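You operate a simulated robot arm through the tools that you are given. There is no shell and no other tool.

You run a simulated robot arm. Do the job below in one go: nothing can be reset, and whatever is moved stays where it is left.

TASK
Put things in order on the worktop by the fridge. At the end: the grey cloth stands where the small purple tub stood; the orange packet stands where the grey cloth stood; the brown syrup jar stands on top of the orange card tea box; the green tall oil bottle stands where the brown syrup jar stood; the small purple tub stands where the green tall oil bottle stood; whatever was shut is shut again. Leave all else as you found it, and nothing knocked over.
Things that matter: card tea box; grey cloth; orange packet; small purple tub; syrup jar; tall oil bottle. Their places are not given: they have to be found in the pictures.

It is judged by the outcome, as a careful person would: the job done as asked, and still so three seconds after it is handed in. It fails if anything else is knocked over, pushed out of place, dropped, spilled or broken. Flat cloth is picked up by pressing the open fingertips on it (5 to 10 N) and closing them slowly along it; thin cloth reads only 2 to 8 mm in the jaws.

THE ROBOT
A 5-joint arm with a two-finger parallel gripper, fixed in place. Base frame: the origin is at the foot of the arm, x ahead of it, y to its left, z up; the work surface is at about z = 0. Units: mm, rad, N and s.
With the tool pointing down near the work surface it reaches from about 260 to 600 mm from the base axis. Its first joint turns from -1.152 to 1.152 rad. The tool tilts only in the upright plane through the base axis and itself; it spins freely about its own axis. Payload 1.57 kg.
The TCP is the grasp point between the finger pads, 30 mm short of the fingertips. In the tool frame z runs along the fingers and y along their closing line. The gripper opens to 80 mm. The fingers are 17 mm wide and 12 mm thick; the gripper's body (40 by 82 mm) begins 80 mm behind the TCP.
Orientation is told as [roll, pitch, yaw] about the base's x, y, z axes, in that order, counted from this pose: with the fingers straight down and closing along the base's y, the tool's x points along the base's -x, its y along +y and its z along -z.

THE INTERFACE
- The arm moves only by the tool send_rows. Its argument "targets" is one flat list of numbers, 7 for each row, row after row: the gripper command, from -1 (shut) to 1 (fully open), values between in proportion, then the shift along the tool's x, y, z in mm, then the turn, a rotation vector about the tool's x, y, z in rad. In form: [jaw, dx, dy, dz, ax, ay, az, jaw, dx, dy, dz, ax, ay, az, ...]. A call has 1 to 20 rows; each row shifts and turns the commanded pose from where the row before left it, along the tool's axes as they then stand. Each row takes 0.2 s and may step no farther than 50 mm and 0.15 rad from the row before; otherwise, or with a gripper value out of range, the whole call is refused. A pose out of reach is approached as far as the arm can. The call stops where the force on the tool passes 40 N (or 10 N more than at its start, if that is more) or the arm is blocked; 0.2 s more then pass. Each finger travels about 153 mm/s and halts on what it meets, pressing with about 39 N; the grip force reading is that of the motor and also rises with nothing between the fingers. The clock runs only during rows and for 0.2 s after the last one: add rows that do not move to give the fingers time. The reply holds the time, the measured pose of the TCP, the force on the tool along the base axes, the opening and the grip force, in the units named above and with some noise, with the torque about the TCP (base axes, N m) and any sound that the robot's microphone picked up.
- Cameras (640 x 400 px; columns grow to the right, rows downward): "scene" is fixed at [36.9, 397, 514.7]; the picture's right is [-0.74, -0.68, 0.00], its down [-0.44, 0.48, -0.76] and it looks along [0.51, -0.56, -0.65] (base axes); focal length 295 px, centre (320, 200). "wrist" rides on the gripper at [72, -7, -122] in the tool frame; the picture's right is [0.09, 1.00, 0.00], its down [-0.84, 0.08, -0.54] and it looks along [-0.54, 0.05, 0.84] (tool axes); focal length 238 px, centre (320, 200).
- capture(camera): a new picture of that camera. No time passes.
- locate(camera, pixels): for up to 12 pixels [column, row] of the newest picture of that camera ("zoom" is the newest enlarged one), the place [x, y, z] in the base frame of the surface seen there, good to about 2 mm. No time passes.
- inspect(camera, box): a new picture of the part [left, top, right, bottom] of that camera's present view, enlarged. No time passes.
- hand_in(): hands the job in; it is judged then, once.

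Open the gripper and draw the arm clear of the work before you hand the job in, unless the task says otherwise.

The tools are called by a JSON object that holds its "name" and its "arguments". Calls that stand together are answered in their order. send_rows: Moves the arm, as the interface text tells. Its arguments: {"type":"object","properties":{"targets":{"type":"array","items":{"type":"number"}}},"required":["targets"]} The other tools are called the same way: capture (camera) takes a picture; locate (camera, pixels) gives the place of the surface under pixels of a picture; inspect (camera, box) takes an enlarged picture of a part of a camera's view; hand_in () hands the job in.

At the start:

```text
t: 0.0
position: [279.8, 170.6, 275.6]
ee_rot: [0.001, 0.001, 0.001]
contact_force: [-0.3, 0.2, -0.4]
torque: [0.0, -0.05, -0.02]
width: 80.0
gripper_force: 0.1
```

scene: 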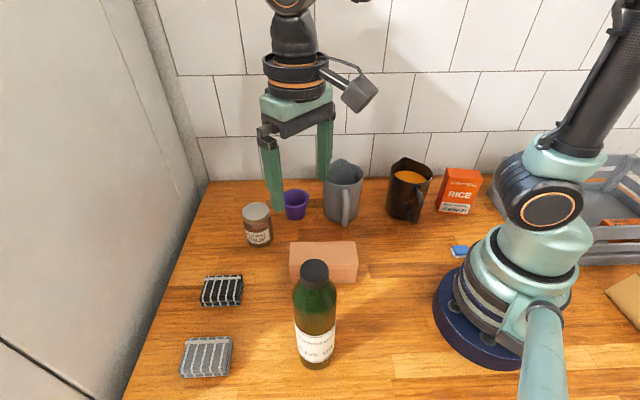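
wrist: 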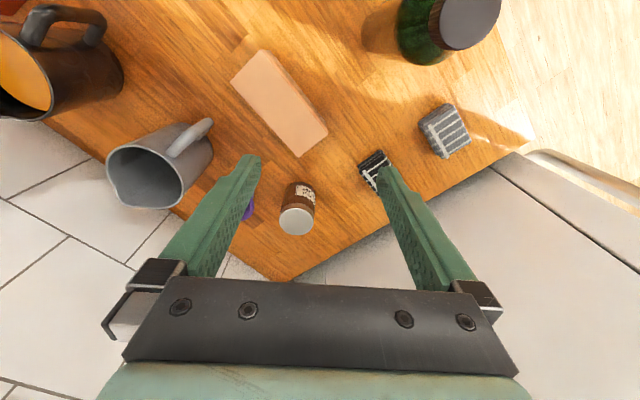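

I start by enlarging the scene picture around the items: jar near (257,225), purple tub (296,204), tea box (323,262), bottle (315,312), cloths (221,290) and (206,356), packet (458,190).

{"name": "inspect", "arguments": {"camera": "scene", "box": [170, 160, 380, 291]}}

{"name": "inspect", "arguments": {"camera": "scene", "box": [150, 250, 390, 400]}}

{"name": "inspect", "arguments": {"camera": "scene", "box": [370, 130, 640, 300]}}

```text
3.05 times, centred on (275, 226) of scene
```

zoom: 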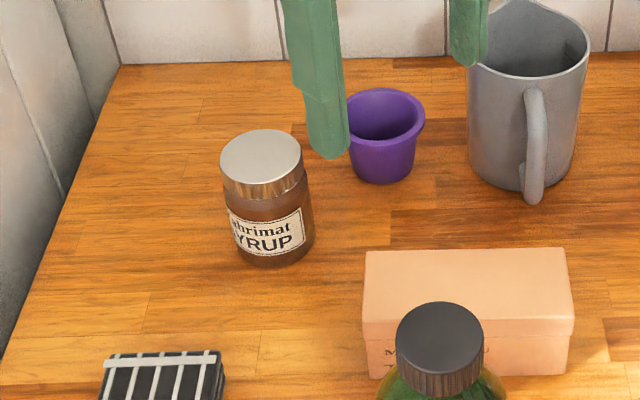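

```text
2.67 times, centred on (270, 325) of scene
```

zoom: 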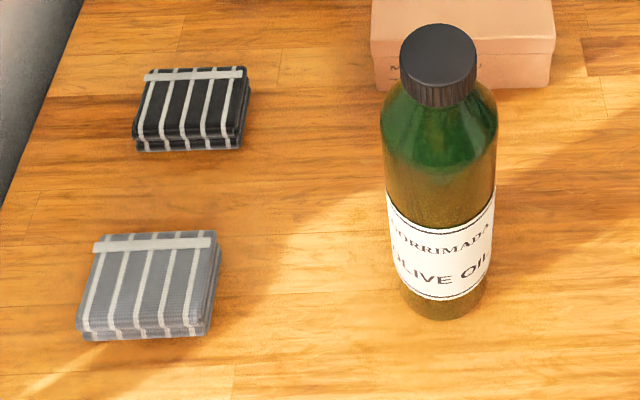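

```text
2.35 times, centred on (505, 215) of scene
```

zoom: 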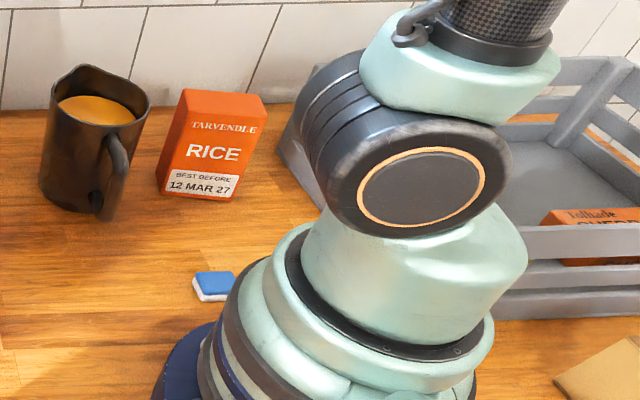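

Now I get the places of the items from the scene picture: the packet, the cups, the jar, tub, box, bottle, and both folded cloths.

{"name": "capture", "arguments": {"camera": "scene"}}

{"name": "locate", "arguments": {"camera": "scene", "pixels": [[256, 210], [257, 240], [296, 215], [296, 193], [323, 248], [323, 272], [315, 270], [315, 345], [221, 290], [206, 356], [458, 192], [463, 170]]}}

{"name": "locate", "arguments": {"camera": "scene", "pixels": [[340, 170], [345, 215], [408, 178], [404, 215], [459, 252], [620, 230], [625, 300], [560, 200], [600, 175], [610, 240], [206, 185], [130, 395]]}}

```text
taken
```

scene: 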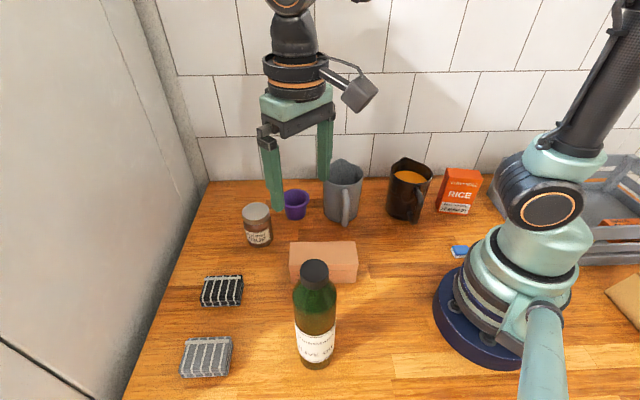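

```text
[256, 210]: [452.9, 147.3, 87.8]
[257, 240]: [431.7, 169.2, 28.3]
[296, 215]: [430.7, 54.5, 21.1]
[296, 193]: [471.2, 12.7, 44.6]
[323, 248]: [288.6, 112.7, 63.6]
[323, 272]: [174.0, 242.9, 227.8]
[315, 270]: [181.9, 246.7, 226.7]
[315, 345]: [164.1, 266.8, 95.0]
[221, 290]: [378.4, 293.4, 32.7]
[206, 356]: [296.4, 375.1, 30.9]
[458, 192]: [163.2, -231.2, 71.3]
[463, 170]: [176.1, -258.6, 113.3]
```

```text
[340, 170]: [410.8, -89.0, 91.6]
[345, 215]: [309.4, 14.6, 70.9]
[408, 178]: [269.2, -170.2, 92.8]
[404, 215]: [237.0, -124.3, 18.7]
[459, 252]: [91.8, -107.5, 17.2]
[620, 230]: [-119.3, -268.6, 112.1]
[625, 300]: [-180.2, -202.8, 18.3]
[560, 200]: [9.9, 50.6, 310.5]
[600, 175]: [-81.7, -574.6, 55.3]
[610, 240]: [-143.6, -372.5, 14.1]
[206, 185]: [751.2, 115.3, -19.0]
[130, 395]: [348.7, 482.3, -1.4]
```

The objects are roughly located; next I zoom closely on each one to get accurate edges, starting with the bottle (box around 285-345, 255-375).

{"name": "inspect", "arguments": {"camera": "scene", "box": [240, 250, 400, 380]}}

{"name": "locate", "arguments": {"camera": "zoom", "pixels": [[300, 40], [300, 70], [250, 55], [350, 55], [300, 110], [240, 200], [300, 250], [390, 200], [300, 440], [310, 350], [240, 400], [380, 390]]}}

```text
3.08 times, centred on (320, 315) of scene
```

zoom: 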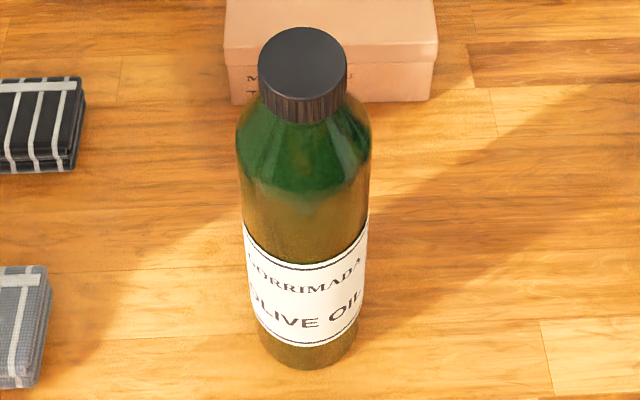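

```text
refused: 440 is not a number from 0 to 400
```

The zoom shows the bottle cap at (303,65) and the body from 236 to 371 columns; I locate the cap edges, body edges, and the base.

{"name": "locate", "arguments": {"camera": "zoom", "pixels": [[302, 32], [302, 65], [302, 92], [263, 65], [343, 65], [300, 110], [242, 150], [366, 150], [303, 180], [305, 300], [305, 360], [305, 372]]}}

{"name": "locate", "arguments": {"camera": "zoom", "pixels": [[250, 330], [360, 330], [228, 10], [430, 10], [228, 48], [436, 50], [235, 100], [430, 98], [20, 280], [40, 290], [25, 380], [5, 380]]}}

```text
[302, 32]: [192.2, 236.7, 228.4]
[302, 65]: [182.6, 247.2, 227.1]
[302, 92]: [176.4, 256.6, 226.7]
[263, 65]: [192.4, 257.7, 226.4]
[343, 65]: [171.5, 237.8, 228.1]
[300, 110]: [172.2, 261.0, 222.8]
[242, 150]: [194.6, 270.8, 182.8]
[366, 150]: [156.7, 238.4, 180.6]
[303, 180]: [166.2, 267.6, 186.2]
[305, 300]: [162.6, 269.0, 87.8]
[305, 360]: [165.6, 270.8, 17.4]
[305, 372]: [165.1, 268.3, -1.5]
```

```text
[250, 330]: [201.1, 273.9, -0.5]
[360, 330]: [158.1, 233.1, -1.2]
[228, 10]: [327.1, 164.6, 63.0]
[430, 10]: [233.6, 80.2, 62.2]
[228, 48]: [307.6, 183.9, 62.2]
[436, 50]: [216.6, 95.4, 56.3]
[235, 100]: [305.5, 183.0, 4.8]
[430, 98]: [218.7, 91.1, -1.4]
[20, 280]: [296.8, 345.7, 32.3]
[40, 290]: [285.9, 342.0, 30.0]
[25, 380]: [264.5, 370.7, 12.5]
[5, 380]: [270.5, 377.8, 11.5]
```

The bottle stands at about (182, 247), 227 mm tall and about 58 mm wide; the box top is at z≈63. Now I measure the jar, tub and grey mug in a zoom.

{"name": "inspect", "arguments": {"camera": "scene", "box": [230, 170, 390, 270]}}

```text
4.00 times, centred on (310, 220) of scene
```

zoom: 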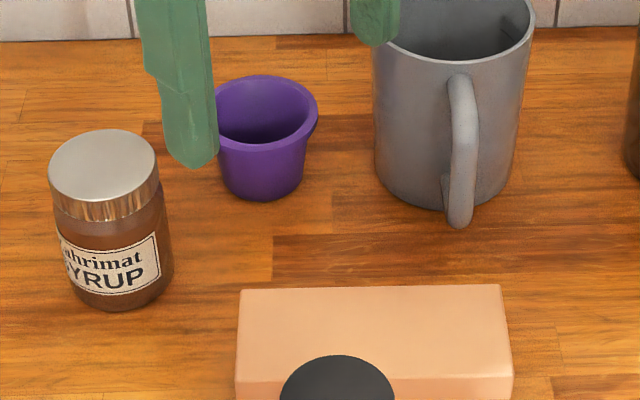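

In this zoom the jar lid spans (49..159, 130..200), tub rim (216..318, 76..143), mug (374..533), box top corners (240,291),(500,285),(512,377),(237,383); I locate those points.

{"name": "locate", "arguments": {"camera": "zoom", "pixels": [[53, 165], [155, 165], [104, 133], [104, 198], [104, 166], [104, 215], [110, 305], [68, 285], [170, 275], [120, 230], [112, 309], [60, 300]]}}

{"name": "locate", "arguments": {"camera": "zoom", "pixels": [[222, 115], [315, 105], [265, 78], [265, 139], [270, 105], [265, 170], [262, 197], [235, 185], [300, 180], [245, 294], [496, 289], [508, 374]]}}

{"name": "locate", "arguments": {"camera": "zoom", "pixels": [[240, 378], [378, 50], [531, 20], [455, 60], [380, 160], [512, 180], [420, 205], [460, 90], [460, 215], [420, 130], [240, 392], [505, 392]]}}

```text
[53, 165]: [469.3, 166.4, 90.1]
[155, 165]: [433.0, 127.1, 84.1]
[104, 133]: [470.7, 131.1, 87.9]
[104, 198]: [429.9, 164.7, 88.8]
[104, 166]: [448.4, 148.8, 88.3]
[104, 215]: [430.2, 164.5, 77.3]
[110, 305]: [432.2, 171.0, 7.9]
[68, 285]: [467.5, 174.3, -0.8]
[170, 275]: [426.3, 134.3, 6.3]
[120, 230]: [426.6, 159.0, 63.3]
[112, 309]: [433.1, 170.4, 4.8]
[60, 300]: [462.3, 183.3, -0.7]
```

```text
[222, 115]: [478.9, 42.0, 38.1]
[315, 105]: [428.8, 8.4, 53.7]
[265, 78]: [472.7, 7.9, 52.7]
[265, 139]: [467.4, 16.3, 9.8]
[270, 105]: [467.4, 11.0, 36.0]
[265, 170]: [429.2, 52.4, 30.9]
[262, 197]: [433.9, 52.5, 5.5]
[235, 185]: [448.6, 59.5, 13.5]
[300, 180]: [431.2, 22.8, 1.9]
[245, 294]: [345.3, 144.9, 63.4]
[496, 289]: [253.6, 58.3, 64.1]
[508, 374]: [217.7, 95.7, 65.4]
```

```text
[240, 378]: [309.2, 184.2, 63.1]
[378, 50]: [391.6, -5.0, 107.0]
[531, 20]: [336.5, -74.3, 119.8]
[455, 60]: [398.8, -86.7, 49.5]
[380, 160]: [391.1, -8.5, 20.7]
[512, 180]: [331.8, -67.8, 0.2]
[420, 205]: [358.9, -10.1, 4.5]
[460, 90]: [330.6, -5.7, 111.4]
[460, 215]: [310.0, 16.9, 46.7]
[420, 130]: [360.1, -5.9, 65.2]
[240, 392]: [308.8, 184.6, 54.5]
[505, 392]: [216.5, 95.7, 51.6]
```

Jar centre ≈ (450,148) with 54 mm diameter and 88 mm height; box top ≈ 127×54 mm centred on (281,121) at z 63. Next I zoom on the grey cloth and the packet.

{"name": "inspect", "arguments": {"camera": "scene", "box": [150, 260, 278, 390]}}

{"name": "inspect", "arguments": {"camera": "scene", "box": [370, 145, 530, 265]}}

```text
3.08 times, centred on (214, 325) of scene
```

zoom: 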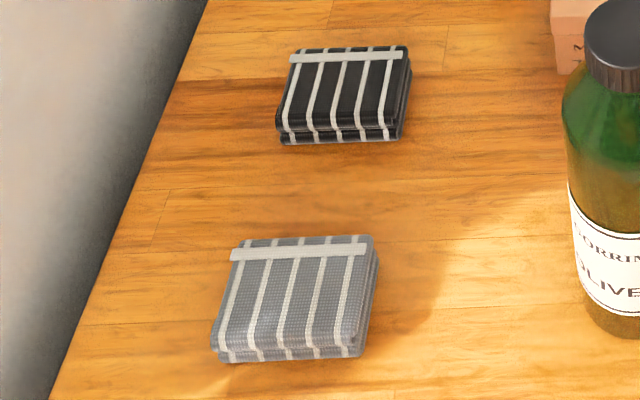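

```text
3.33 times, centred on (450, 205) of scene
```

zoom: 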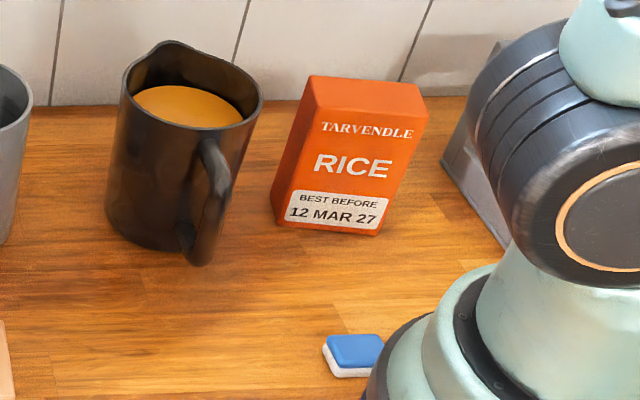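

The packet's front top edge runs about (318,108)-(427,118), bottom (277,222)-(378,234), with its left side face visible; I locate its corners, plus mug and sponge points.

{"name": "locate", "arguments": {"camera": "zoom", "pixels": [[312, 79], [420, 90], [424, 117], [318, 106], [370, 95], [285, 218], [375, 230], [276, 208], [305, 110], [298, 140], [350, 165], [400, 150]]}}

{"name": "locate", "arguments": {"camera": "zoom", "pixels": [[127, 80], [258, 100], [170, 45], [190, 126], [110, 220], [150, 250], [215, 140], [195, 260], [330, 350], [380, 345], [190, 105], [110, 150]]}}

{"name": "inspect", "arguments": {"camera": "scene", "box": [170, 320, 250, 390]}}

```text
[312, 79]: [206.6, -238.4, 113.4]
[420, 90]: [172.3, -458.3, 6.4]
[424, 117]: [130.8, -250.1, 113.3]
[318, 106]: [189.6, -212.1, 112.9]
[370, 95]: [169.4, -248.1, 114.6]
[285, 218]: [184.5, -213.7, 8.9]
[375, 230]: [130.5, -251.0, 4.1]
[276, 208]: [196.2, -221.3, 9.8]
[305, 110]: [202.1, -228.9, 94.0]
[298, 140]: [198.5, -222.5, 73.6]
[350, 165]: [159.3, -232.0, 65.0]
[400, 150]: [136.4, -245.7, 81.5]
```

```text
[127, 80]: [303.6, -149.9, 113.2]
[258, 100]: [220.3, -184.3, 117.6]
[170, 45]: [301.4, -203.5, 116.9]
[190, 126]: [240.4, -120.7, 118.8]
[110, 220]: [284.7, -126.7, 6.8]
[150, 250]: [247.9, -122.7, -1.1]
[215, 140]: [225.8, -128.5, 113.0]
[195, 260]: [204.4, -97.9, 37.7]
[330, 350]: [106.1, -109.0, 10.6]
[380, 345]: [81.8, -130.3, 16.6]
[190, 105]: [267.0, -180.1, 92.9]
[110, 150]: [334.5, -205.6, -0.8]
```

```text
5.71 times, centred on (210, 355) of scene
```

zoom: 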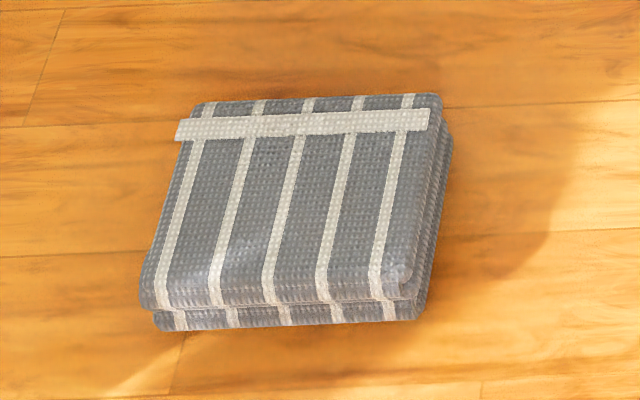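

The packet is about 73×32×114 mm centred near (168,-245), its thin side nearly radial. Now I locate the grey cloth's corners in the newest zoom.

{"name": "locate", "arguments": {"camera": "zoom", "pixels": [[200, 108], [436, 97], [410, 280], [145, 295], [300, 200], [160, 325], [415, 315], [448, 140], [280, 320], [430, 240], [180, 130], [425, 120]]}}

{"name": "inspect", "arguments": {"camera": "scene", "box": [180, 260, 260, 320]}}

```text
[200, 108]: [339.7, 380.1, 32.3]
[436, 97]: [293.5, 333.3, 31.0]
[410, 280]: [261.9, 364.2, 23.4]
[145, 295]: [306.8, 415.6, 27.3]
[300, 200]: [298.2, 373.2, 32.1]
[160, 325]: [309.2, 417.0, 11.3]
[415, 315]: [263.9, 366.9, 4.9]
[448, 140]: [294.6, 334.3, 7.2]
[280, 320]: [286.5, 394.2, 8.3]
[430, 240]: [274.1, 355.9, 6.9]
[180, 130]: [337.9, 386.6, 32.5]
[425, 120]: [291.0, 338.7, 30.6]
```

```text
6.67 times, centred on (220, 290) of scene
```

zoom: 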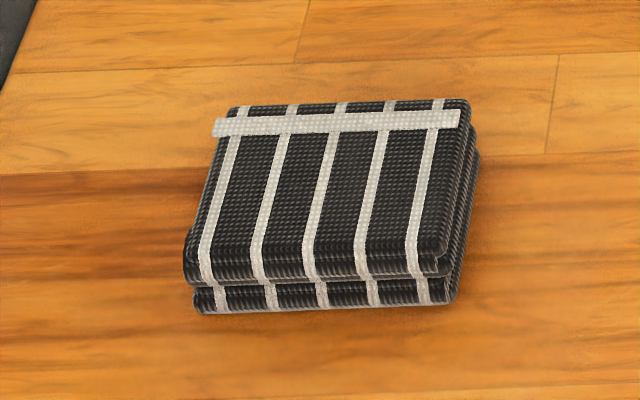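

All items are measured; the wrist gripper is clear of the bottle top (fingertips ≈245 mm vs cap 227 mm). I move forward above the jar/tub area to get a wrist view for better centres.

{"name": "send_rows", "arguments": {"targets": [1, -30, -8, 0, 0, 0, 0, 1, -30, -8, 0, 0, 0, 0, 1, -30, -8, 0, 0, 0, 0, 1, -30, -8, 0, 0, 0, 0, 1, 0, 0, 0, 0, 0, 0]}}

{"name": "capture", "arguments": {"camera": "wrist"}}

{"name": "capture", "arguments": {"camera": "scene"}}

```text
t: 1.2
position: [398.2, 137.9, 275.6]
ee_rot: [0.002, -0.001, -0.001]
contact_force: [0.6, -0.3, 0.4]
torque: [-0.01, 0.0, 0.03]
width: 80.0
gripper_force: 0.1
```

```text
taken
```

wrist: 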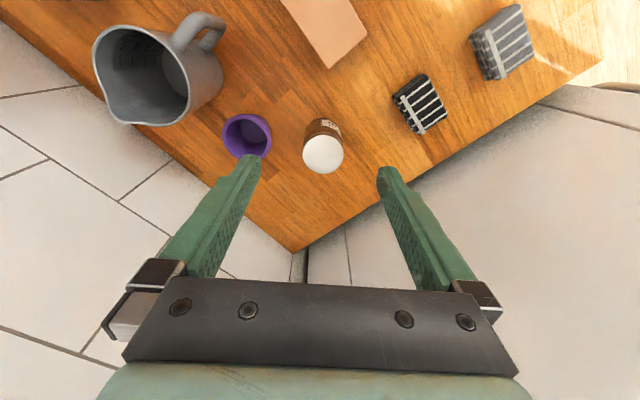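

```text
taken
```

scene: 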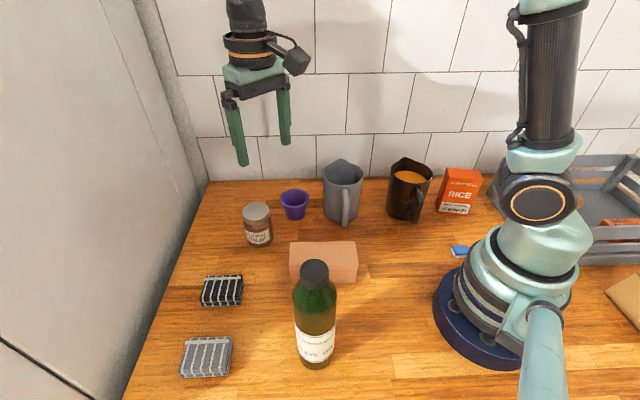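

The wrist view shows the jar lid at (323,154), tub rim at (246,135) and the box at (328,25). I zoom in on jar and tub and locate their edges.

{"name": "inspect", "arguments": {"camera": "wrist", "box": [200, 90, 360, 190]}}

{"name": "locate", "arguments": {"camera": "zoom", "pixels": [[412, 255], [572, 255], [492, 185], [492, 325], [492, 255], [95, 170], [280, 180], [185, 95], [180, 262], [190, 160], [440, 180], [540, 180]]}}

```text
4.00 times, centred on (280, 140) of wrist
```

zoom: 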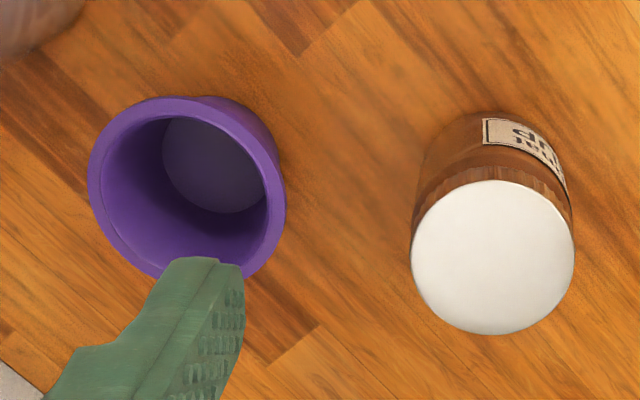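

```text
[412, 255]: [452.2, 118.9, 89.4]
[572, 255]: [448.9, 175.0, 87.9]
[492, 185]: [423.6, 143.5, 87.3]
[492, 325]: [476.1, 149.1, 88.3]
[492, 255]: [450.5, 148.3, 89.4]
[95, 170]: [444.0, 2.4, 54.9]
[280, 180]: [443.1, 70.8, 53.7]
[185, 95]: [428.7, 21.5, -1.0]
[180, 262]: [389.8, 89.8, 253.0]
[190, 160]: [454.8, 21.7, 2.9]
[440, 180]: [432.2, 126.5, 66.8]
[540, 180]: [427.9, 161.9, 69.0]
```

The jar lid spans y 119–175, x 423–476, so its centre is (450.3,147.3) with ≈56 mm diameter. I move above it with open jaws and stop at z≈130 to check the centring.

{"name": "send_rows", "arguments": {"targets": [1, -26, 4.7, 0, 0, 0, 0, 1, -26, 4.7, 0, 0, 0, 0, 1, 0, 0, 48, 0, 0, 0, 1, 0, 0, 48, 0, 0, 0, 1, 0, 0, 48, 0, 0, 0, 1, 0, 0, 0, 0, 0, 0]}}

{"name": "capture", "arguments": {"camera": "wrist"}}

{"name": "inspect", "arguments": {"camera": "scene", "box": [200, 120, 360, 260]}}

```text
t: 2.6
position: [451.3, 148.2, 131.0]
ee_rot: [-0.001, -0.001, -0.001]
contact_force: [0.1, -0.3, 0.7]
torque: [0.0, 0.01, 0.03]
width: 80.0
gripper_force: 0.0
```

```text
taken
```

wrist: 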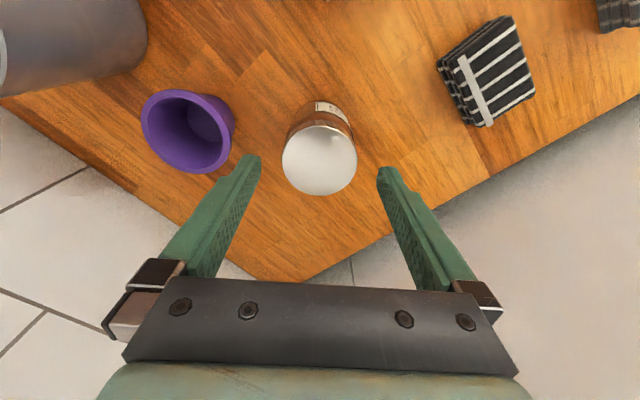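

```text
2.86 times, centred on (280, 190) of scene
```

zoom: 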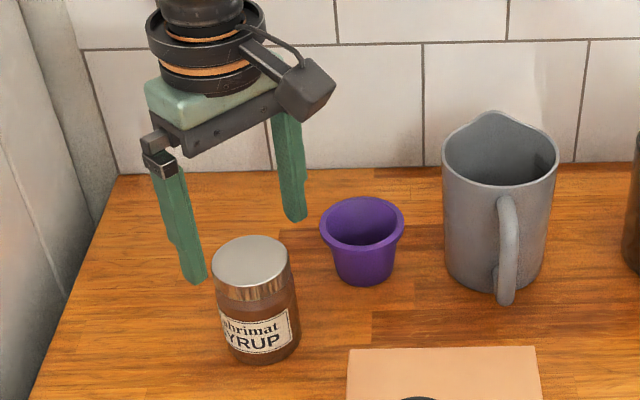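

The jar lid at wrist (319,160) sits midway between the fingertips (252 and 386). While the tub is unobstructed I locate its rim points, then I'll descend around the jar.

{"name": "locate", "arguments": {"camera": "wrist", "pixels": [[144, 125], [233, 130], [185, 91], [190, 171], [290, 160], [350, 160], [319, 130], [319, 190], [160, 97], [226, 105], [160, 160], [215, 165]]}}

{"name": "locate", "arguments": {"camera": "zoom", "pixels": [[322, 222], [402, 222], [362, 199], [362, 247], [362, 255], [362, 283], [335, 265], [392, 262], [330, 240], [395, 240], [365, 215], [362, 243]]}}

{"name": "inspect", "arguments": {"camera": "wrist", "box": [120, 70, 280, 190]}}

```text
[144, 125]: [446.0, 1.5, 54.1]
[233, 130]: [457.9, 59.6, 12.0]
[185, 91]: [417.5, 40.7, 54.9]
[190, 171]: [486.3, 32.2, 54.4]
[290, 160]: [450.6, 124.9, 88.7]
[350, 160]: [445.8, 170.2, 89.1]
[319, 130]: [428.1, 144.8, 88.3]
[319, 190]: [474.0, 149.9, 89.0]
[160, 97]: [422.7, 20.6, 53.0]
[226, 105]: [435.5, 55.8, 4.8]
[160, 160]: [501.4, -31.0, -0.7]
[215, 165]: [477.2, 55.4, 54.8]
```

```text
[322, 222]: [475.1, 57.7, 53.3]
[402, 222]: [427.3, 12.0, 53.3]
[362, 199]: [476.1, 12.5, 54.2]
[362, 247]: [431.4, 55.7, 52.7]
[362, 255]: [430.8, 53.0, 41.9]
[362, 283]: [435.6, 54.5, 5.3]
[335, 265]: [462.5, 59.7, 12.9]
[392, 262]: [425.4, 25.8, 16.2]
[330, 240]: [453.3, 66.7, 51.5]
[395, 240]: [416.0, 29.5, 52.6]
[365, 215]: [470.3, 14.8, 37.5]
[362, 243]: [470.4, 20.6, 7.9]
```

```text
3.33 times, centred on (200, 130) of wrist
```

zoom: 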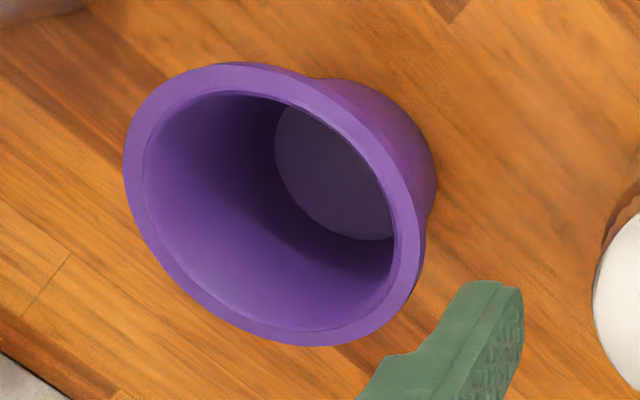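

Jar centre reads ≈(450.8,147.5), which matches the TCP within 1 mm; the tub rim centre is (452,35), ≈69 mm wide, 54 mm high. I descend to z≈48 and close on the jar.

{"name": "send_rows", "arguments": {"targets": [1, 0, 0, 40, 0, 0, 0, 1, 0, 0, 30, 0, 0, 0, 1, 0, 0, 12, 0, 0, 0, 1, 0, 0, 0, 0, 0, 0, 0.6, 0, 0, 0, 0, 0, 0, 0.3, 0, 0, 0, 0, 0, 0, 0, 0, 0, 0, 0, 0, 0, -1, 0, 0, 0, 0, 0, 0, -1, 0, 0, 0, 0, 0, 0, -1, 0, 0, 0, 0, 0, 0]}}

{"name": "capture", "arguments": {"camera": "wrist"}}

```text
t: 4.8
position: [449.6, 148.1, 49.8]
ee_rot: [-0.001, 0.0, 0.001]
contact_force: [-0.2, -0.6, 0.3]
torque: [0.01, 0.0, 0.02]
width: 59.2
gripper_force: 38.5
```

```text
taken
```

wrist: 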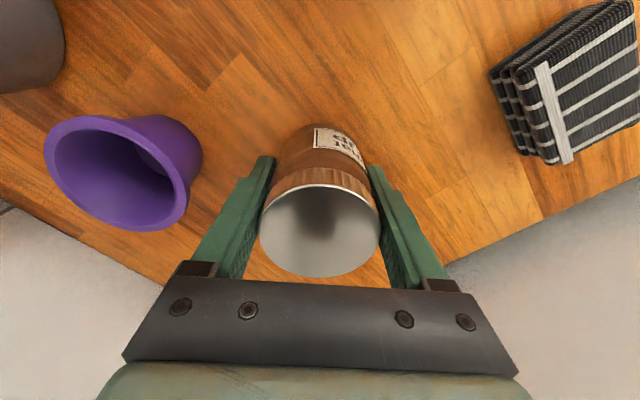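

The jaws hold the jar at 59.2 mm with 38.5 N. I lift it straight up 110 mm and check that it comes along.

{"name": "send_rows", "arguments": {"targets": [-1, 0, 0, -15, 0, 0, 0, -1, 0, 0, -25, 0, 0, 0, -1, 0, 0, -35, 0, 0, 0, -1, 0, 0, -35, 0, 0, 0, -1, 0, 0, 0, 0, 0, 0]}}

{"name": "capture", "arguments": {"camera": "scene"}}

{"name": "capture", "arguments": {"camera": "wrist"}}

```text
t: 6.0
position: [450.4, 147.3, 160.0]
ee_rot: [0.001, 0.001, -0.002]
contact_force: [0.7, 0.2, -2.6]
torque: [0.02, -0.02, -0.03]
width: 55.5
gripper_force: 39.0
```

```text
taken
```

scene: 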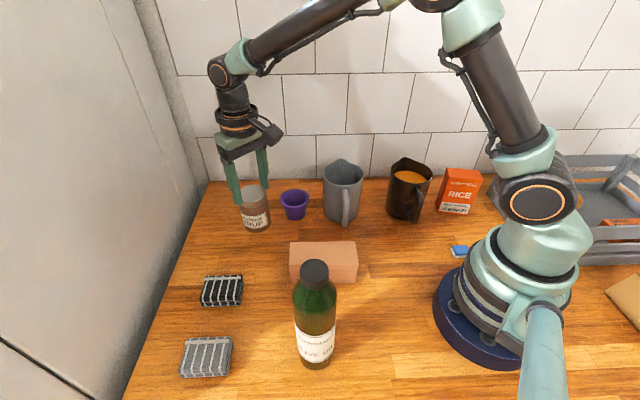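

```text
taken
```

wrist: 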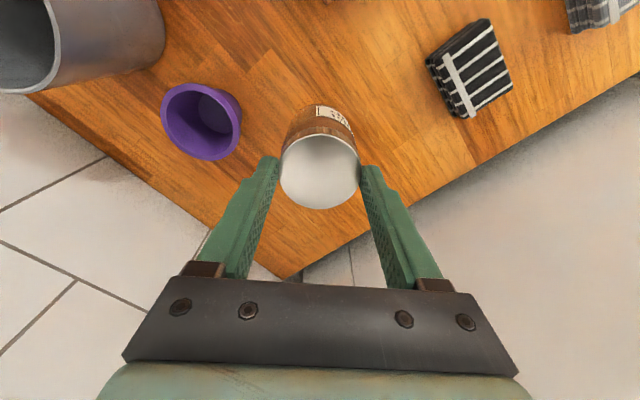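

The width went from 59.2 to 55.5 mm and the lid appears farther from the palm (row 172 vs 230), so the jar has slipped down in the jaws. I measure the lid height and the jar bottom.

{"name": "locate", "arguments": {"camera": "wrist", "pixels": [[319, 150], [319, 175], [319, 200], [290, 175], [350, 175], [320, 128], [300, 125], [330, 115]]}}

{"name": "inspect", "arguments": {"camera": "scene", "box": [200, 130, 320, 250]}}

{"name": "locate", "arguments": {"camera": "zoom", "pixels": [[290, 210], [285, 230], [290, 280], [300, 320], [300, 335], [300, 342], [300, 350], [250, 200], [330, 220], [320, 330]]}}

```text
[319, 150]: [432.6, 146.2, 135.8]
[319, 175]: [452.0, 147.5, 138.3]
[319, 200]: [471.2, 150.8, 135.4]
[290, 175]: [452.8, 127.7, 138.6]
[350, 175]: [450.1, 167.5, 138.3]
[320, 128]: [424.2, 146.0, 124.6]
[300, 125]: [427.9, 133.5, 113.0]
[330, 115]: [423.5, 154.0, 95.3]
```

```text
3.33 times, centred on (260, 190) of scene
```

zoom: 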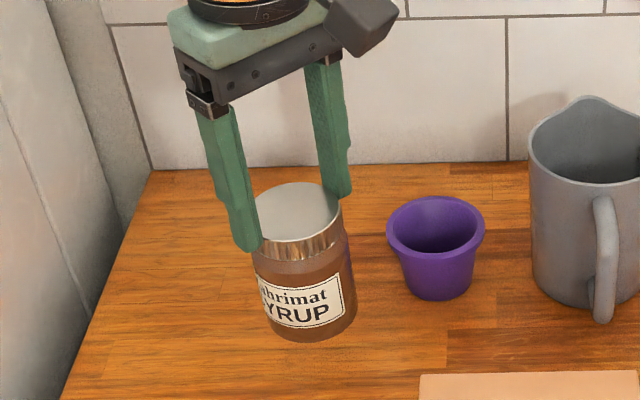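

```text
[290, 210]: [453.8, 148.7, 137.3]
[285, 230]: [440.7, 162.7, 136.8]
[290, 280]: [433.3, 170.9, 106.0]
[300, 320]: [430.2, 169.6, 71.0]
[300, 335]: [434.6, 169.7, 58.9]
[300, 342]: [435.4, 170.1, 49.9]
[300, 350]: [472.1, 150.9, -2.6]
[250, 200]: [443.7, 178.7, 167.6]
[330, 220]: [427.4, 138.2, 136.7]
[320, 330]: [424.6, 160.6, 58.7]
```

The jar hangs by the lid with only ≈7 mm of fingertip overlap (lid top 137, fingertips 130, bottom 49), so I lower it gently to the table at its old place to re-grip on the lid properly.

{"name": "send_rows", "arguments": {"targets": [-1, 0, 0, 3, 0, 0, 0, -1, 0, 0, 5, 0, 0, 0, -1, 0, 0, 6, 0, 0, 0, -1, 0, 0, 6, 0, 0, 0, -1, 0, 0, 6, 0, 0, 0, -1, 0, 0, 6, 0, 0, 0, -1, 0, 0, 5, 0, 0, 0, -1, 0, 0, 4, 0, 0, 0, -1, 0, 0, 2, 0, 0, 0, -1, 0, 0, 1, 0, 0, 0, -1, 0, 0, 0, 0, 0, 0]}}

{"name": "inspect", "arguments": {"camera": "scene", "box": [200, 130, 320, 250]}}

{"name": "locate", "arguments": {"camera": "zoom", "pixels": [[290, 230], [290, 255], [300, 340], [300, 360], [300, 368], [300, 374], [295, 270], [295, 285], [295, 300]]}}

```text
t: 8.4
position: [448.8, 149.7, 115.3]
ee_rot: [-0.001, 0.0, 0.001]
contact_force: [-0.1, -0.2, -1.8]
torque: [-0.03, 0.01, 0.03]
width: 55.4
gripper_force: 38.6
```

```text
3.33 times, centred on (260, 190) of scene
```

zoom: 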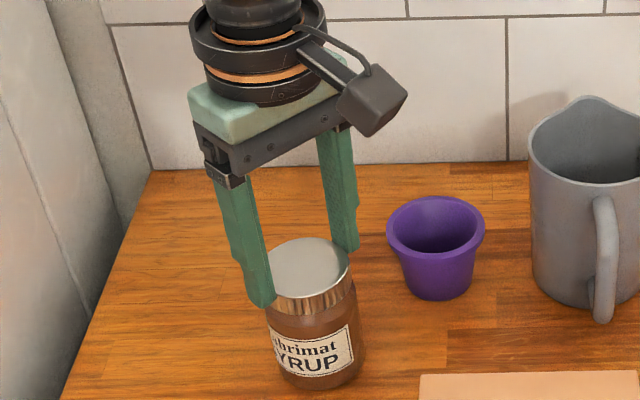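

```text
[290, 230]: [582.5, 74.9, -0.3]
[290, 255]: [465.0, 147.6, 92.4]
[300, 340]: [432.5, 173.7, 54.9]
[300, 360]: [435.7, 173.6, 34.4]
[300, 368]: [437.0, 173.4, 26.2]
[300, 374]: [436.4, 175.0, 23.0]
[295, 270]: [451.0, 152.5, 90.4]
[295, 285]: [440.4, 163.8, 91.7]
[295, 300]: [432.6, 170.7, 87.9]
```

The lid top is at z≈91.5, so the jar bottom hangs about 3 mm above the wood. I lower the last few millimetres slowly.

{"name": "send_rows", "arguments": {"targets": [-1, 0, 0, 1, 0, 0, 0, -1, 0, 0, 1, 0, 0, 0, -1, 0, 0, 0.7, 0, 0, 0, -1, 0, 0, 0, 0, 0, 0]}}

{"name": "inspect", "arguments": {"camera": "wrist", "box": [220, 80, 420, 230]}}

{"name": "locate", "arguments": {"camera": "zoom", "pixels": [[320, 200], [320, 250], [320, 300], [250, 250], [390, 250]]}}

```text
t: 9.4
position: [450.3, 147.7, 112.8]
ee_rot: [0.001, 0.0, 0.001]
contact_force: [0.2, 0.1, -1.7]
torque: [-0.01, 0.04, 0.01]
width: 55.3
gripper_force: 39.0
```

```text
2.67 times, centred on (320, 155) of wrist
```

zoom: 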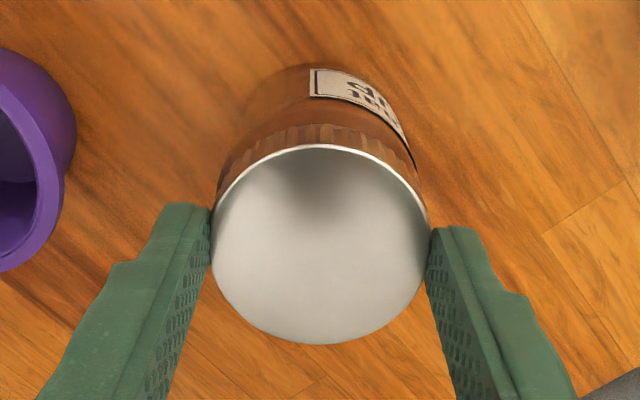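

```text
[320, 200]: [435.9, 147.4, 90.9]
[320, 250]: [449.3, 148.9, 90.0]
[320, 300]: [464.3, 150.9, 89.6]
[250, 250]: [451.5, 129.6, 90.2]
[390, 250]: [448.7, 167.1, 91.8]
```

Lid top reads ≈90.3 versus 88.5 at rest, so about 2 mm remain; I lower in half-millimetre rows and watch the force.

{"name": "send_rows", "arguments": {"targets": [-1, 0, 0, 0.7, 0, 0, 0, -1, 0, 0, 0.7, 0, 0, 0, -1, 0, 0, 0.7, 0, 0, 0, -1, 0, 0, 0, 0, 0, 0]}}

```text
t: 10.4
position: [450.8, 149.5, 111.4]
ee_rot: [0.0, -0.001, -0.001]
contact_force: [-0.4, 0.1, 4.2]
torque: [0.19, 0.07, 0.01]
width: 55.5
gripper_force: 38.6
```

The jar is down (4.2 N upward). I open the jaws to about 66 mm and then look at where the lid meets the glass.

{"name": "send_rows", "arguments": {"targets": [-0.2, 0, 0, 0, 0, 0, 0, 0.5, 0, 0, 0, 0, 0, 0, 0.65, 0, 0, 0, 0, 0, 0, 0.65, 0, 0, 0, 0, 0, 0]}}

{"name": "inspect", "arguments": {"camera": "scene", "box": [230, 185, 290, 255]}}

{"name": "inspect", "arguments": {"camera": "wrist", "box": [220, 80, 420, 230]}}

```text
t: 11.4
position: [450.5, 148.6, 112.7]
ee_rot: [-0.002, -0.001, -0.002]
contact_force: [0.8, 0.0, 0.2]
torque: [-0.01, 0.02, 0.03]
width: 66.0
gripper_force: 0.0
```

```text
5.71 times, centred on (260, 220) of scene
```

zoom: 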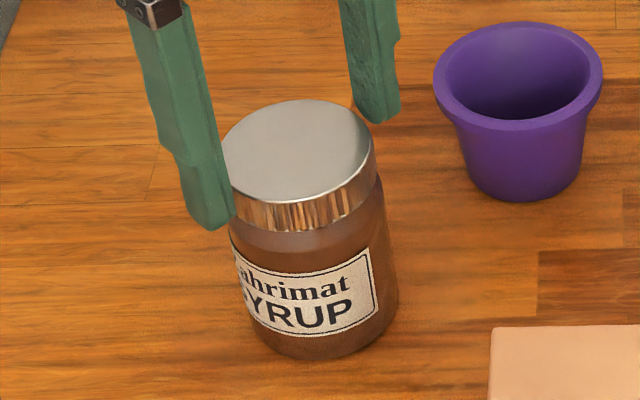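

```text
2.67 times, centred on (320, 155) of wrist
```

zoom: 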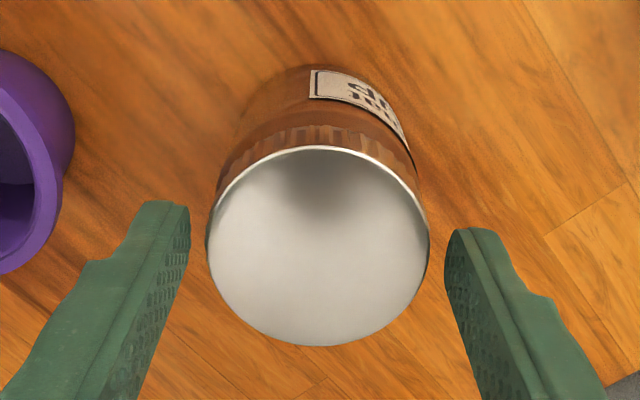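

Jar stands upright at its place. I re-zoom the scene to measure the lid's lower edge (around row 225 of that zoom).

{"name": "inspect", "arguments": {"camera": "scene", "box": [230, 185, 290, 255]}}

{"name": "locate", "arguments": {"camera": "zoom", "pixels": [[290, 195], [290, 206], [292, 220], [294, 228], [296, 240], [300, 260], [310, 350], [312, 357], [350, 200], [380, 185], [296, 100], [393, 300]]}}

```text
5.71 times, centred on (260, 220) of scene
```

zoom: 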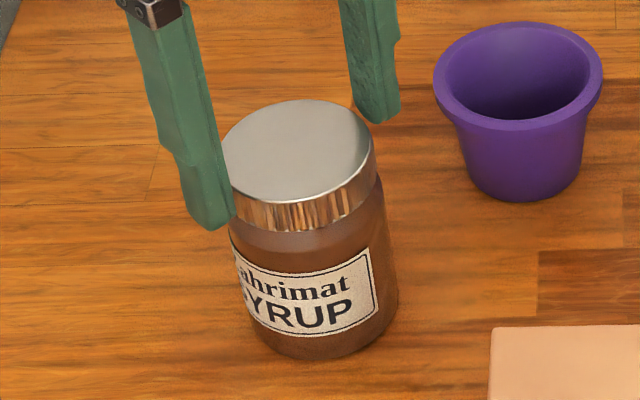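

```text
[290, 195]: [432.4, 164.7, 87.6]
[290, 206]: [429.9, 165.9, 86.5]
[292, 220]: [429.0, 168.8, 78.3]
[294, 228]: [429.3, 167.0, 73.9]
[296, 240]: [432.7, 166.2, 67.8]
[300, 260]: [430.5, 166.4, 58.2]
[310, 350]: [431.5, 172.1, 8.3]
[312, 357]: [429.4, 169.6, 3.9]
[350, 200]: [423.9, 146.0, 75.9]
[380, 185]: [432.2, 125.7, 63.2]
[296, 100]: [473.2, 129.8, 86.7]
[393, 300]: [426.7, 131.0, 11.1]
```

The lid spans z≈72–88 (28 mm radius) and the glass widens toward the base, which explains the slip. I lower to TCP z≈97 so the fingertips (67) cover the entire lid, then close.

{"name": "send_rows", "arguments": {"targets": [0.65, 0, 0, 5, 0, 0, 0, 0.65, 0, 0, 5, 0, 0, 0, 0.65, 0, 0, 4.5, 0, 0, 0, 0.65, 0, 0, 0, 0, 0, 0, 0.5, 0, 0, 0, 0, 0, 0, 0.4, 0, 0, 0, 0, 0, 0, 0.2, 0, 0, 0, 0, 0, 0, -1, 0, 0, 0, 0, 0, 0, -1, 0, 0, 0, 0, 0, 0, -1, 0, 0, 0, 0, 0, 0]}}

{"name": "inspect", "arguments": {"camera": "scene", "box": [200, 130, 320, 250]}}

```text
t: 13.6
position: [451.2, 149.3, 96.9]
ee_rot: [0.0, -0.003, 0.0]
contact_force: [-0.6, 1.2, 6.1]
torque: [0.2, 0.05, 0.0]
width: 55.6
gripper_force: 38.9
```

```text
3.33 times, centred on (260, 190) of scene
```

zoom: 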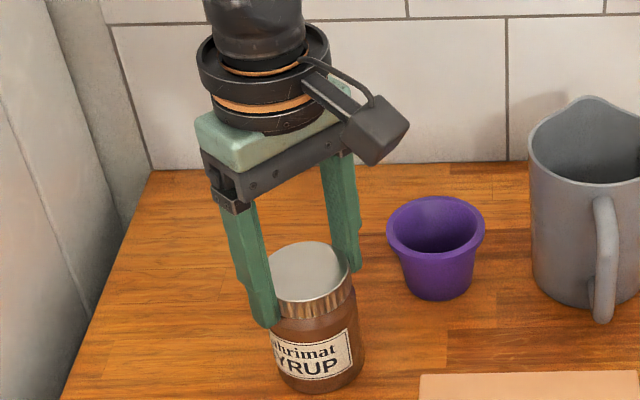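

The jaws hold the lid at 55.6 mm. I lift slowly, 100 mm in gentle steps, and check the lid height relative to the TCP.

{"name": "send_rows", "arguments": {"targets": [-1, 0, 0, -3, 0, 0, 0, -1, 0, 0, -5, 0, 0, 0, -1, 0, 0, -8, 0, 0, 0, -1, 0, 0, -8, 0, 0, 0, -1, 0, 0, -6, 0, 0, 0, -1, 0, 0, 0, 0, 0, 0]}}

{"name": "inspect", "arguments": {"camera": "scene", "box": [200, 130, 320, 250]}}

{"name": "locate", "arguments": {"camera": "zoom", "pixels": [[305, 220], [310, 240], [310, 260], [310, 270], [312, 345], [312, 350]]}}

```text
t: 15.0
position: [450.3, 148.9, 127.5]
ee_rot: [-0.001, 0.001, 0.001]
contact_force: [0.6, -0.1, -1.7]
torque: [0.0, 0.02, 0.0]
width: 55.5
gripper_force: 38.6
```

```text
3.33 times, centred on (260, 190) of scene
```

zoom: 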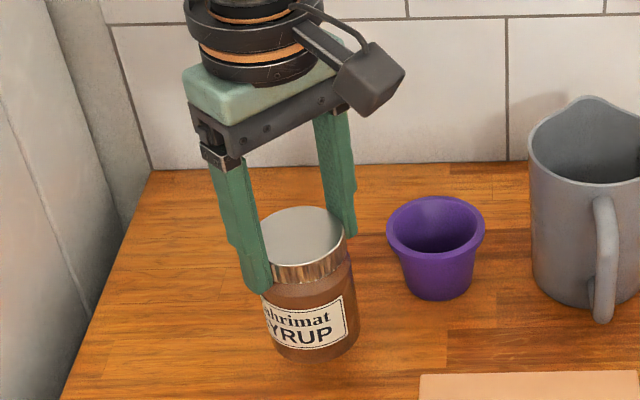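

```text
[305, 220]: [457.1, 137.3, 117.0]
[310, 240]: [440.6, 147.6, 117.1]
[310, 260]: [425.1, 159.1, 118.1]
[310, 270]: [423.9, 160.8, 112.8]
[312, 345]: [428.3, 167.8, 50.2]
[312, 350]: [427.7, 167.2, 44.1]
```

The jar is held steadily now (lid offset 10 mm, practically no slip). I lift it 70 mm more and carry it toward the tea box, stopping short to look at the box from the wrist camera.

{"name": "send_rows", "arguments": {"targets": [-1, 0, 0, -6, 0, 0, 0, -1, 0, 0, -14, 0, 0, 0, -1, 0, 0, -16, 0, 0, 0, -1, 0, 0, -16, 0, 0, 0, -1, 0, 0, -12, 0, 0, 0, -1, 0, 0, -6, 0, 0, 0, -1, 8, -2, 0, 0, 0, 0, -1, 14, -3, 0, 0, 0, 0, -1, 16, -3, 0, 0, 0, 0, -1, 16, -3, 0, 0, 0, 0, -1, 16, -3, 0, 0, 0, 0, -1, 10, -2, 0, 0, 0, 0, -1, 0, 0, 0, 0, 0, 0]}}

{"name": "capture", "arguments": {"camera": "wrist"}}

{"name": "capture", "arguments": {"camera": "scene"}}

```text
t: 17.8
position: [370.6, 132.2, 196.6]
ee_rot: [0.0, -0.002, -0.001]
contact_force: [-0.1, 0.6, -1.2]
torque: [-0.04, 0.01, 0.01]
width: 55.4
gripper_force: 39.1
```

```text
taken
```

wrist: 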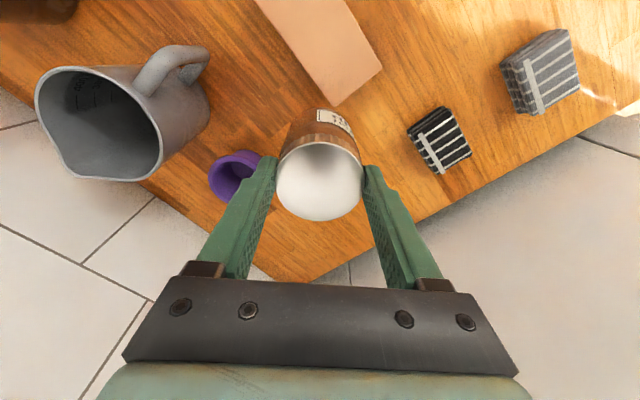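

```text
taken
```

scene: 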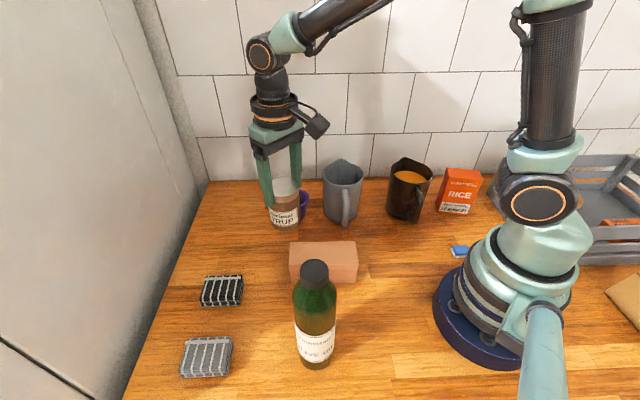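

The wrist view shows the box's far end corners at (381,68) and (338,104) and sides up to (255,0) and (345,0); I locate its edges accurately.

{"name": "inspect", "arguments": {"camera": "wrist", "box": [240, 0, 400, 110]}}

{"name": "locate", "arguments": {"camera": "zoom", "pixels": [[555, 265], [410, 375], [100, 15], [480, 120], [300, 265], [240, 190], [395, 20], [350, 200], [530, 330], [200, 100], [440, 60], [330, 300]]}}

{"name": "inspect", "arguments": {"camera": "scene", "box": [270, 225, 380, 295]}}

{"name": "locate", "arguments": {"camera": "zoom", "pixels": [[120, 105], [492, 98], [510, 208], [115, 225], [300, 102], [500, 150], [118, 160], [450, 212], [150, 222], [300, 160]]}}

```text
3.64 times, centred on (320, 55) of wrist
```

zoom: 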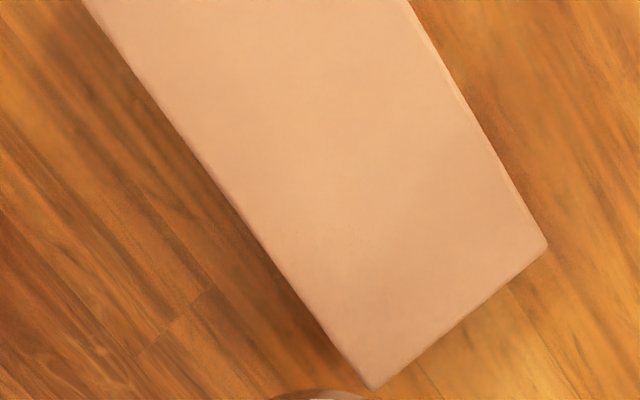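

```text
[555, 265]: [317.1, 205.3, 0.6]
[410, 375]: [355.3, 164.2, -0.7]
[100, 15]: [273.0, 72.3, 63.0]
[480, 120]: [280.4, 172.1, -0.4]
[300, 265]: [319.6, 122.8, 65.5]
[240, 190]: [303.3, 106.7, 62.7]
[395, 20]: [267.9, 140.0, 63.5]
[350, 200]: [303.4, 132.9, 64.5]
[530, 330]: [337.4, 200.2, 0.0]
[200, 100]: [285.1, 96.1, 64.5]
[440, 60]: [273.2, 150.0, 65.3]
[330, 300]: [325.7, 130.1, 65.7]
```

```text
5.71 times, centred on (325, 260) of scene
```

zoom: 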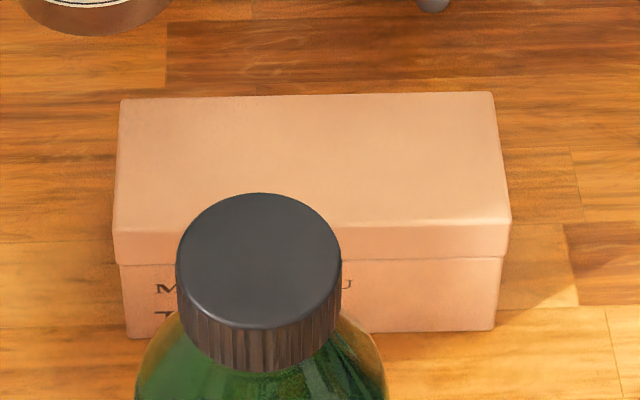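

```text
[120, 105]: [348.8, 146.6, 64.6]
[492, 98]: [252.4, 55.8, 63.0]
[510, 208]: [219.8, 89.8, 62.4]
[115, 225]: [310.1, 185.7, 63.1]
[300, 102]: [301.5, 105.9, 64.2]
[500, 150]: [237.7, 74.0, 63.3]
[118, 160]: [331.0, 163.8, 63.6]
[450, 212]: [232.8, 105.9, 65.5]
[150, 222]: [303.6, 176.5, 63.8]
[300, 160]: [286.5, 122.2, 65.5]
```

Box top edges give a centre of about (282,120), top at z≈64; the jar bottom is now at ≈98. I carry the jar over the box centre and stop above it.

{"name": "send_rows", "arguments": {"targets": [-1, 8, -1, 0, 0, 0, 0, -1, 14, -2, 0, 0, 0, 0, -1, 16, -2, 0, 0, 0, 0, -1, 16, -2, 0, 0, 0, 0, -1, 16, -2, 0, 0, 0, 0, -1, 12, -2, 0, 0, 0, 0, -1, 7, -1, 0, 0, 0, 0, -1, 0, 0, 0, 0, 0, 0, -1, 0, 0, 0, 0, 0, 0]}}

{"name": "capture", "arguments": {"camera": "wrist"}}

{"name": "inspect", "arguments": {"camera": "scene", "box": [240, 170, 400, 300]}}

```text
t: 19.8
position: [280.3, 121.2, 196.5]
ee_rot: [-0.001, 0.001, -0.002]
contact_force: [0.5, -0.9, -0.7]
torque: [-0.02, -0.01, -0.01]
width: 55.6
gripper_force: 39.1
```

```text
taken
```

wrist: 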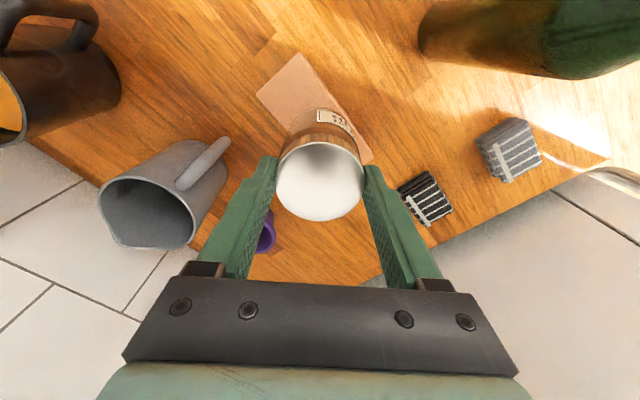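

```text
3.08 times, centred on (320, 235) of scene
```

zoom: 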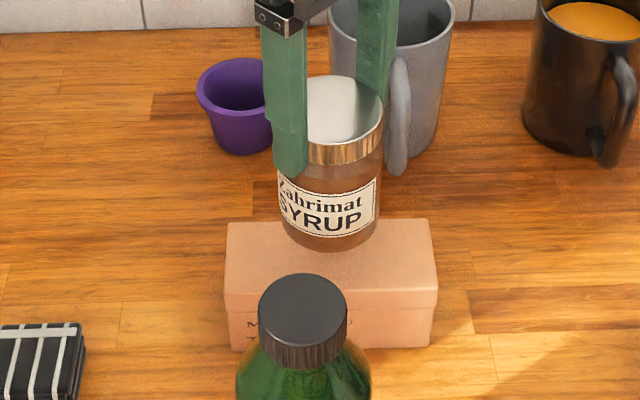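

The jar hangs over the box. I locate the lid edges in the wrist view to know the true jar centre before lowering.

{"name": "locate", "arguments": {"camera": "wrist", "pixels": [[320, 147], [320, 218], [320, 182], [281, 185], [359, 185], [262, 98], [300, 58], [370, 160]]}}

{"name": "locate", "arguments": {"camera": "zoom", "pixels": [[340, 80], [340, 110], [330, 140], [332, 245], [332, 249], [332, 255], [380, 110], [228, 225], [430, 222], [434, 280]]}}

```text
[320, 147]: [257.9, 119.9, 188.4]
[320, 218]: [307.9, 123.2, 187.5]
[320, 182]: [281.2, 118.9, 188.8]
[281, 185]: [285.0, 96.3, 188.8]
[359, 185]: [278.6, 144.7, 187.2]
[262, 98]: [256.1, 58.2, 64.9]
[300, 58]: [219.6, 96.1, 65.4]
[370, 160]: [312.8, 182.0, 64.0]
```

```text
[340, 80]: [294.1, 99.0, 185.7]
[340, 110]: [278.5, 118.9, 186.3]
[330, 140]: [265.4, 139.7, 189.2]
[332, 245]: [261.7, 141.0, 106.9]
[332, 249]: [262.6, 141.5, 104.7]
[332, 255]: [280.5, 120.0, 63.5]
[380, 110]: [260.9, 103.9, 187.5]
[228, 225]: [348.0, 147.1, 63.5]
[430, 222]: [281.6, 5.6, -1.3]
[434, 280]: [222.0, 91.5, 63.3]
```

The lid centre is (282.8,120.6), within 1 mm of the box centre. I lower 32 mm slowly, then creep to contact.

{"name": "send_rows", "arguments": {"targets": [-1, 0, 0, 6, 0, 0, 0, -1, 0, 0, 8, 0, 0, 0, -1, 0, 0, 8, 0, 0, 0, -1, 0, 0, 5, 0, 0, 0, -1, 0, 0, 3, 0, 0, 0, -1, 0, 0, 2, 0, 0, 0, -1, 0, 0, 0.5, 0, 0, 0, -1, 0, 0, 0, 0, 0, 0]}}

{"name": "inspect", "arguments": {"camera": "scene", "box": [260, 190, 400, 300]}}

{"name": "locate", "arguments": {"camera": "zoom", "pixels": [[300, 95], [300, 120], [300, 140]]}}

```text
t: 21.6
position: [281.5, 120.8, 164.4]
ee_rot: [0.001, 0.0, 0.001]
contact_force: [-0.4, 0.4, -2.8]
torque: [-0.03, 0.01, 0.03]
width: 55.5
gripper_force: 38.6
```

```text
3.64 times, centred on (330, 245) of scene
```

zoom: 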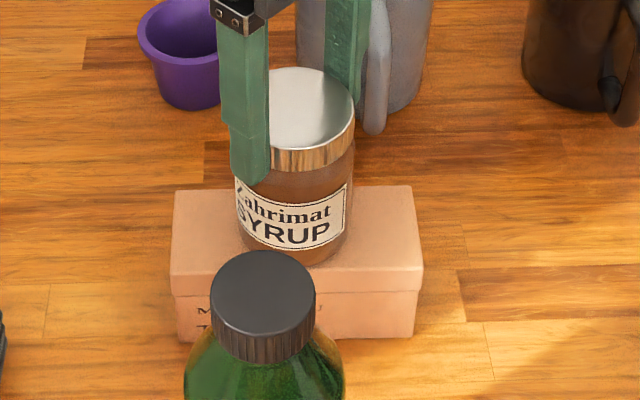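

```text
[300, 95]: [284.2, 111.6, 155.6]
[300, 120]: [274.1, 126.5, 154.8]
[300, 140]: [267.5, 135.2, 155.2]
```

Lid top reads 155.2, so the bottom is ≈67, about 2–3 mm above the box. I creep down in 0.8 mm rows.

{"name": "send_rows", "arguments": {"targets": [-1, 0, 0, 0.8, 0, 0, 0, -1, 0, 0, 0.8, 0, 0, 0, -1, 0, 0, 0, 0, 0, 0]}}

```text
t: 22.4
position: [281.7, 120.4, 163.1]
ee_rot: [0.0, 0.001, 0.001]
contact_force: [0.0, 0.1, -2.4]
torque: [-0.04, -0.02, 0.02]
width: 55.7
gripper_force: 38.3
```

Still hanging (−2.4 N). I creep a bit further.

{"name": "send_rows", "arguments": {"targets": [-1, 0, 0, 0.6, 0, 0, 0, -1, 0, 0, 0.6, 0, 0, 0, -1, 0, 0, 0, 0, 0, 0]}}

```text
t: 23.2
position: [281.0, 119.2, 161.2]
ee_rot: [-0.001, 0.0, -0.001]
contact_force: [-2.1, -1.4, 9.3]
torque: [-0.06, 0.15, 0.0]
width: 55.3
gripper_force: 39.0
```

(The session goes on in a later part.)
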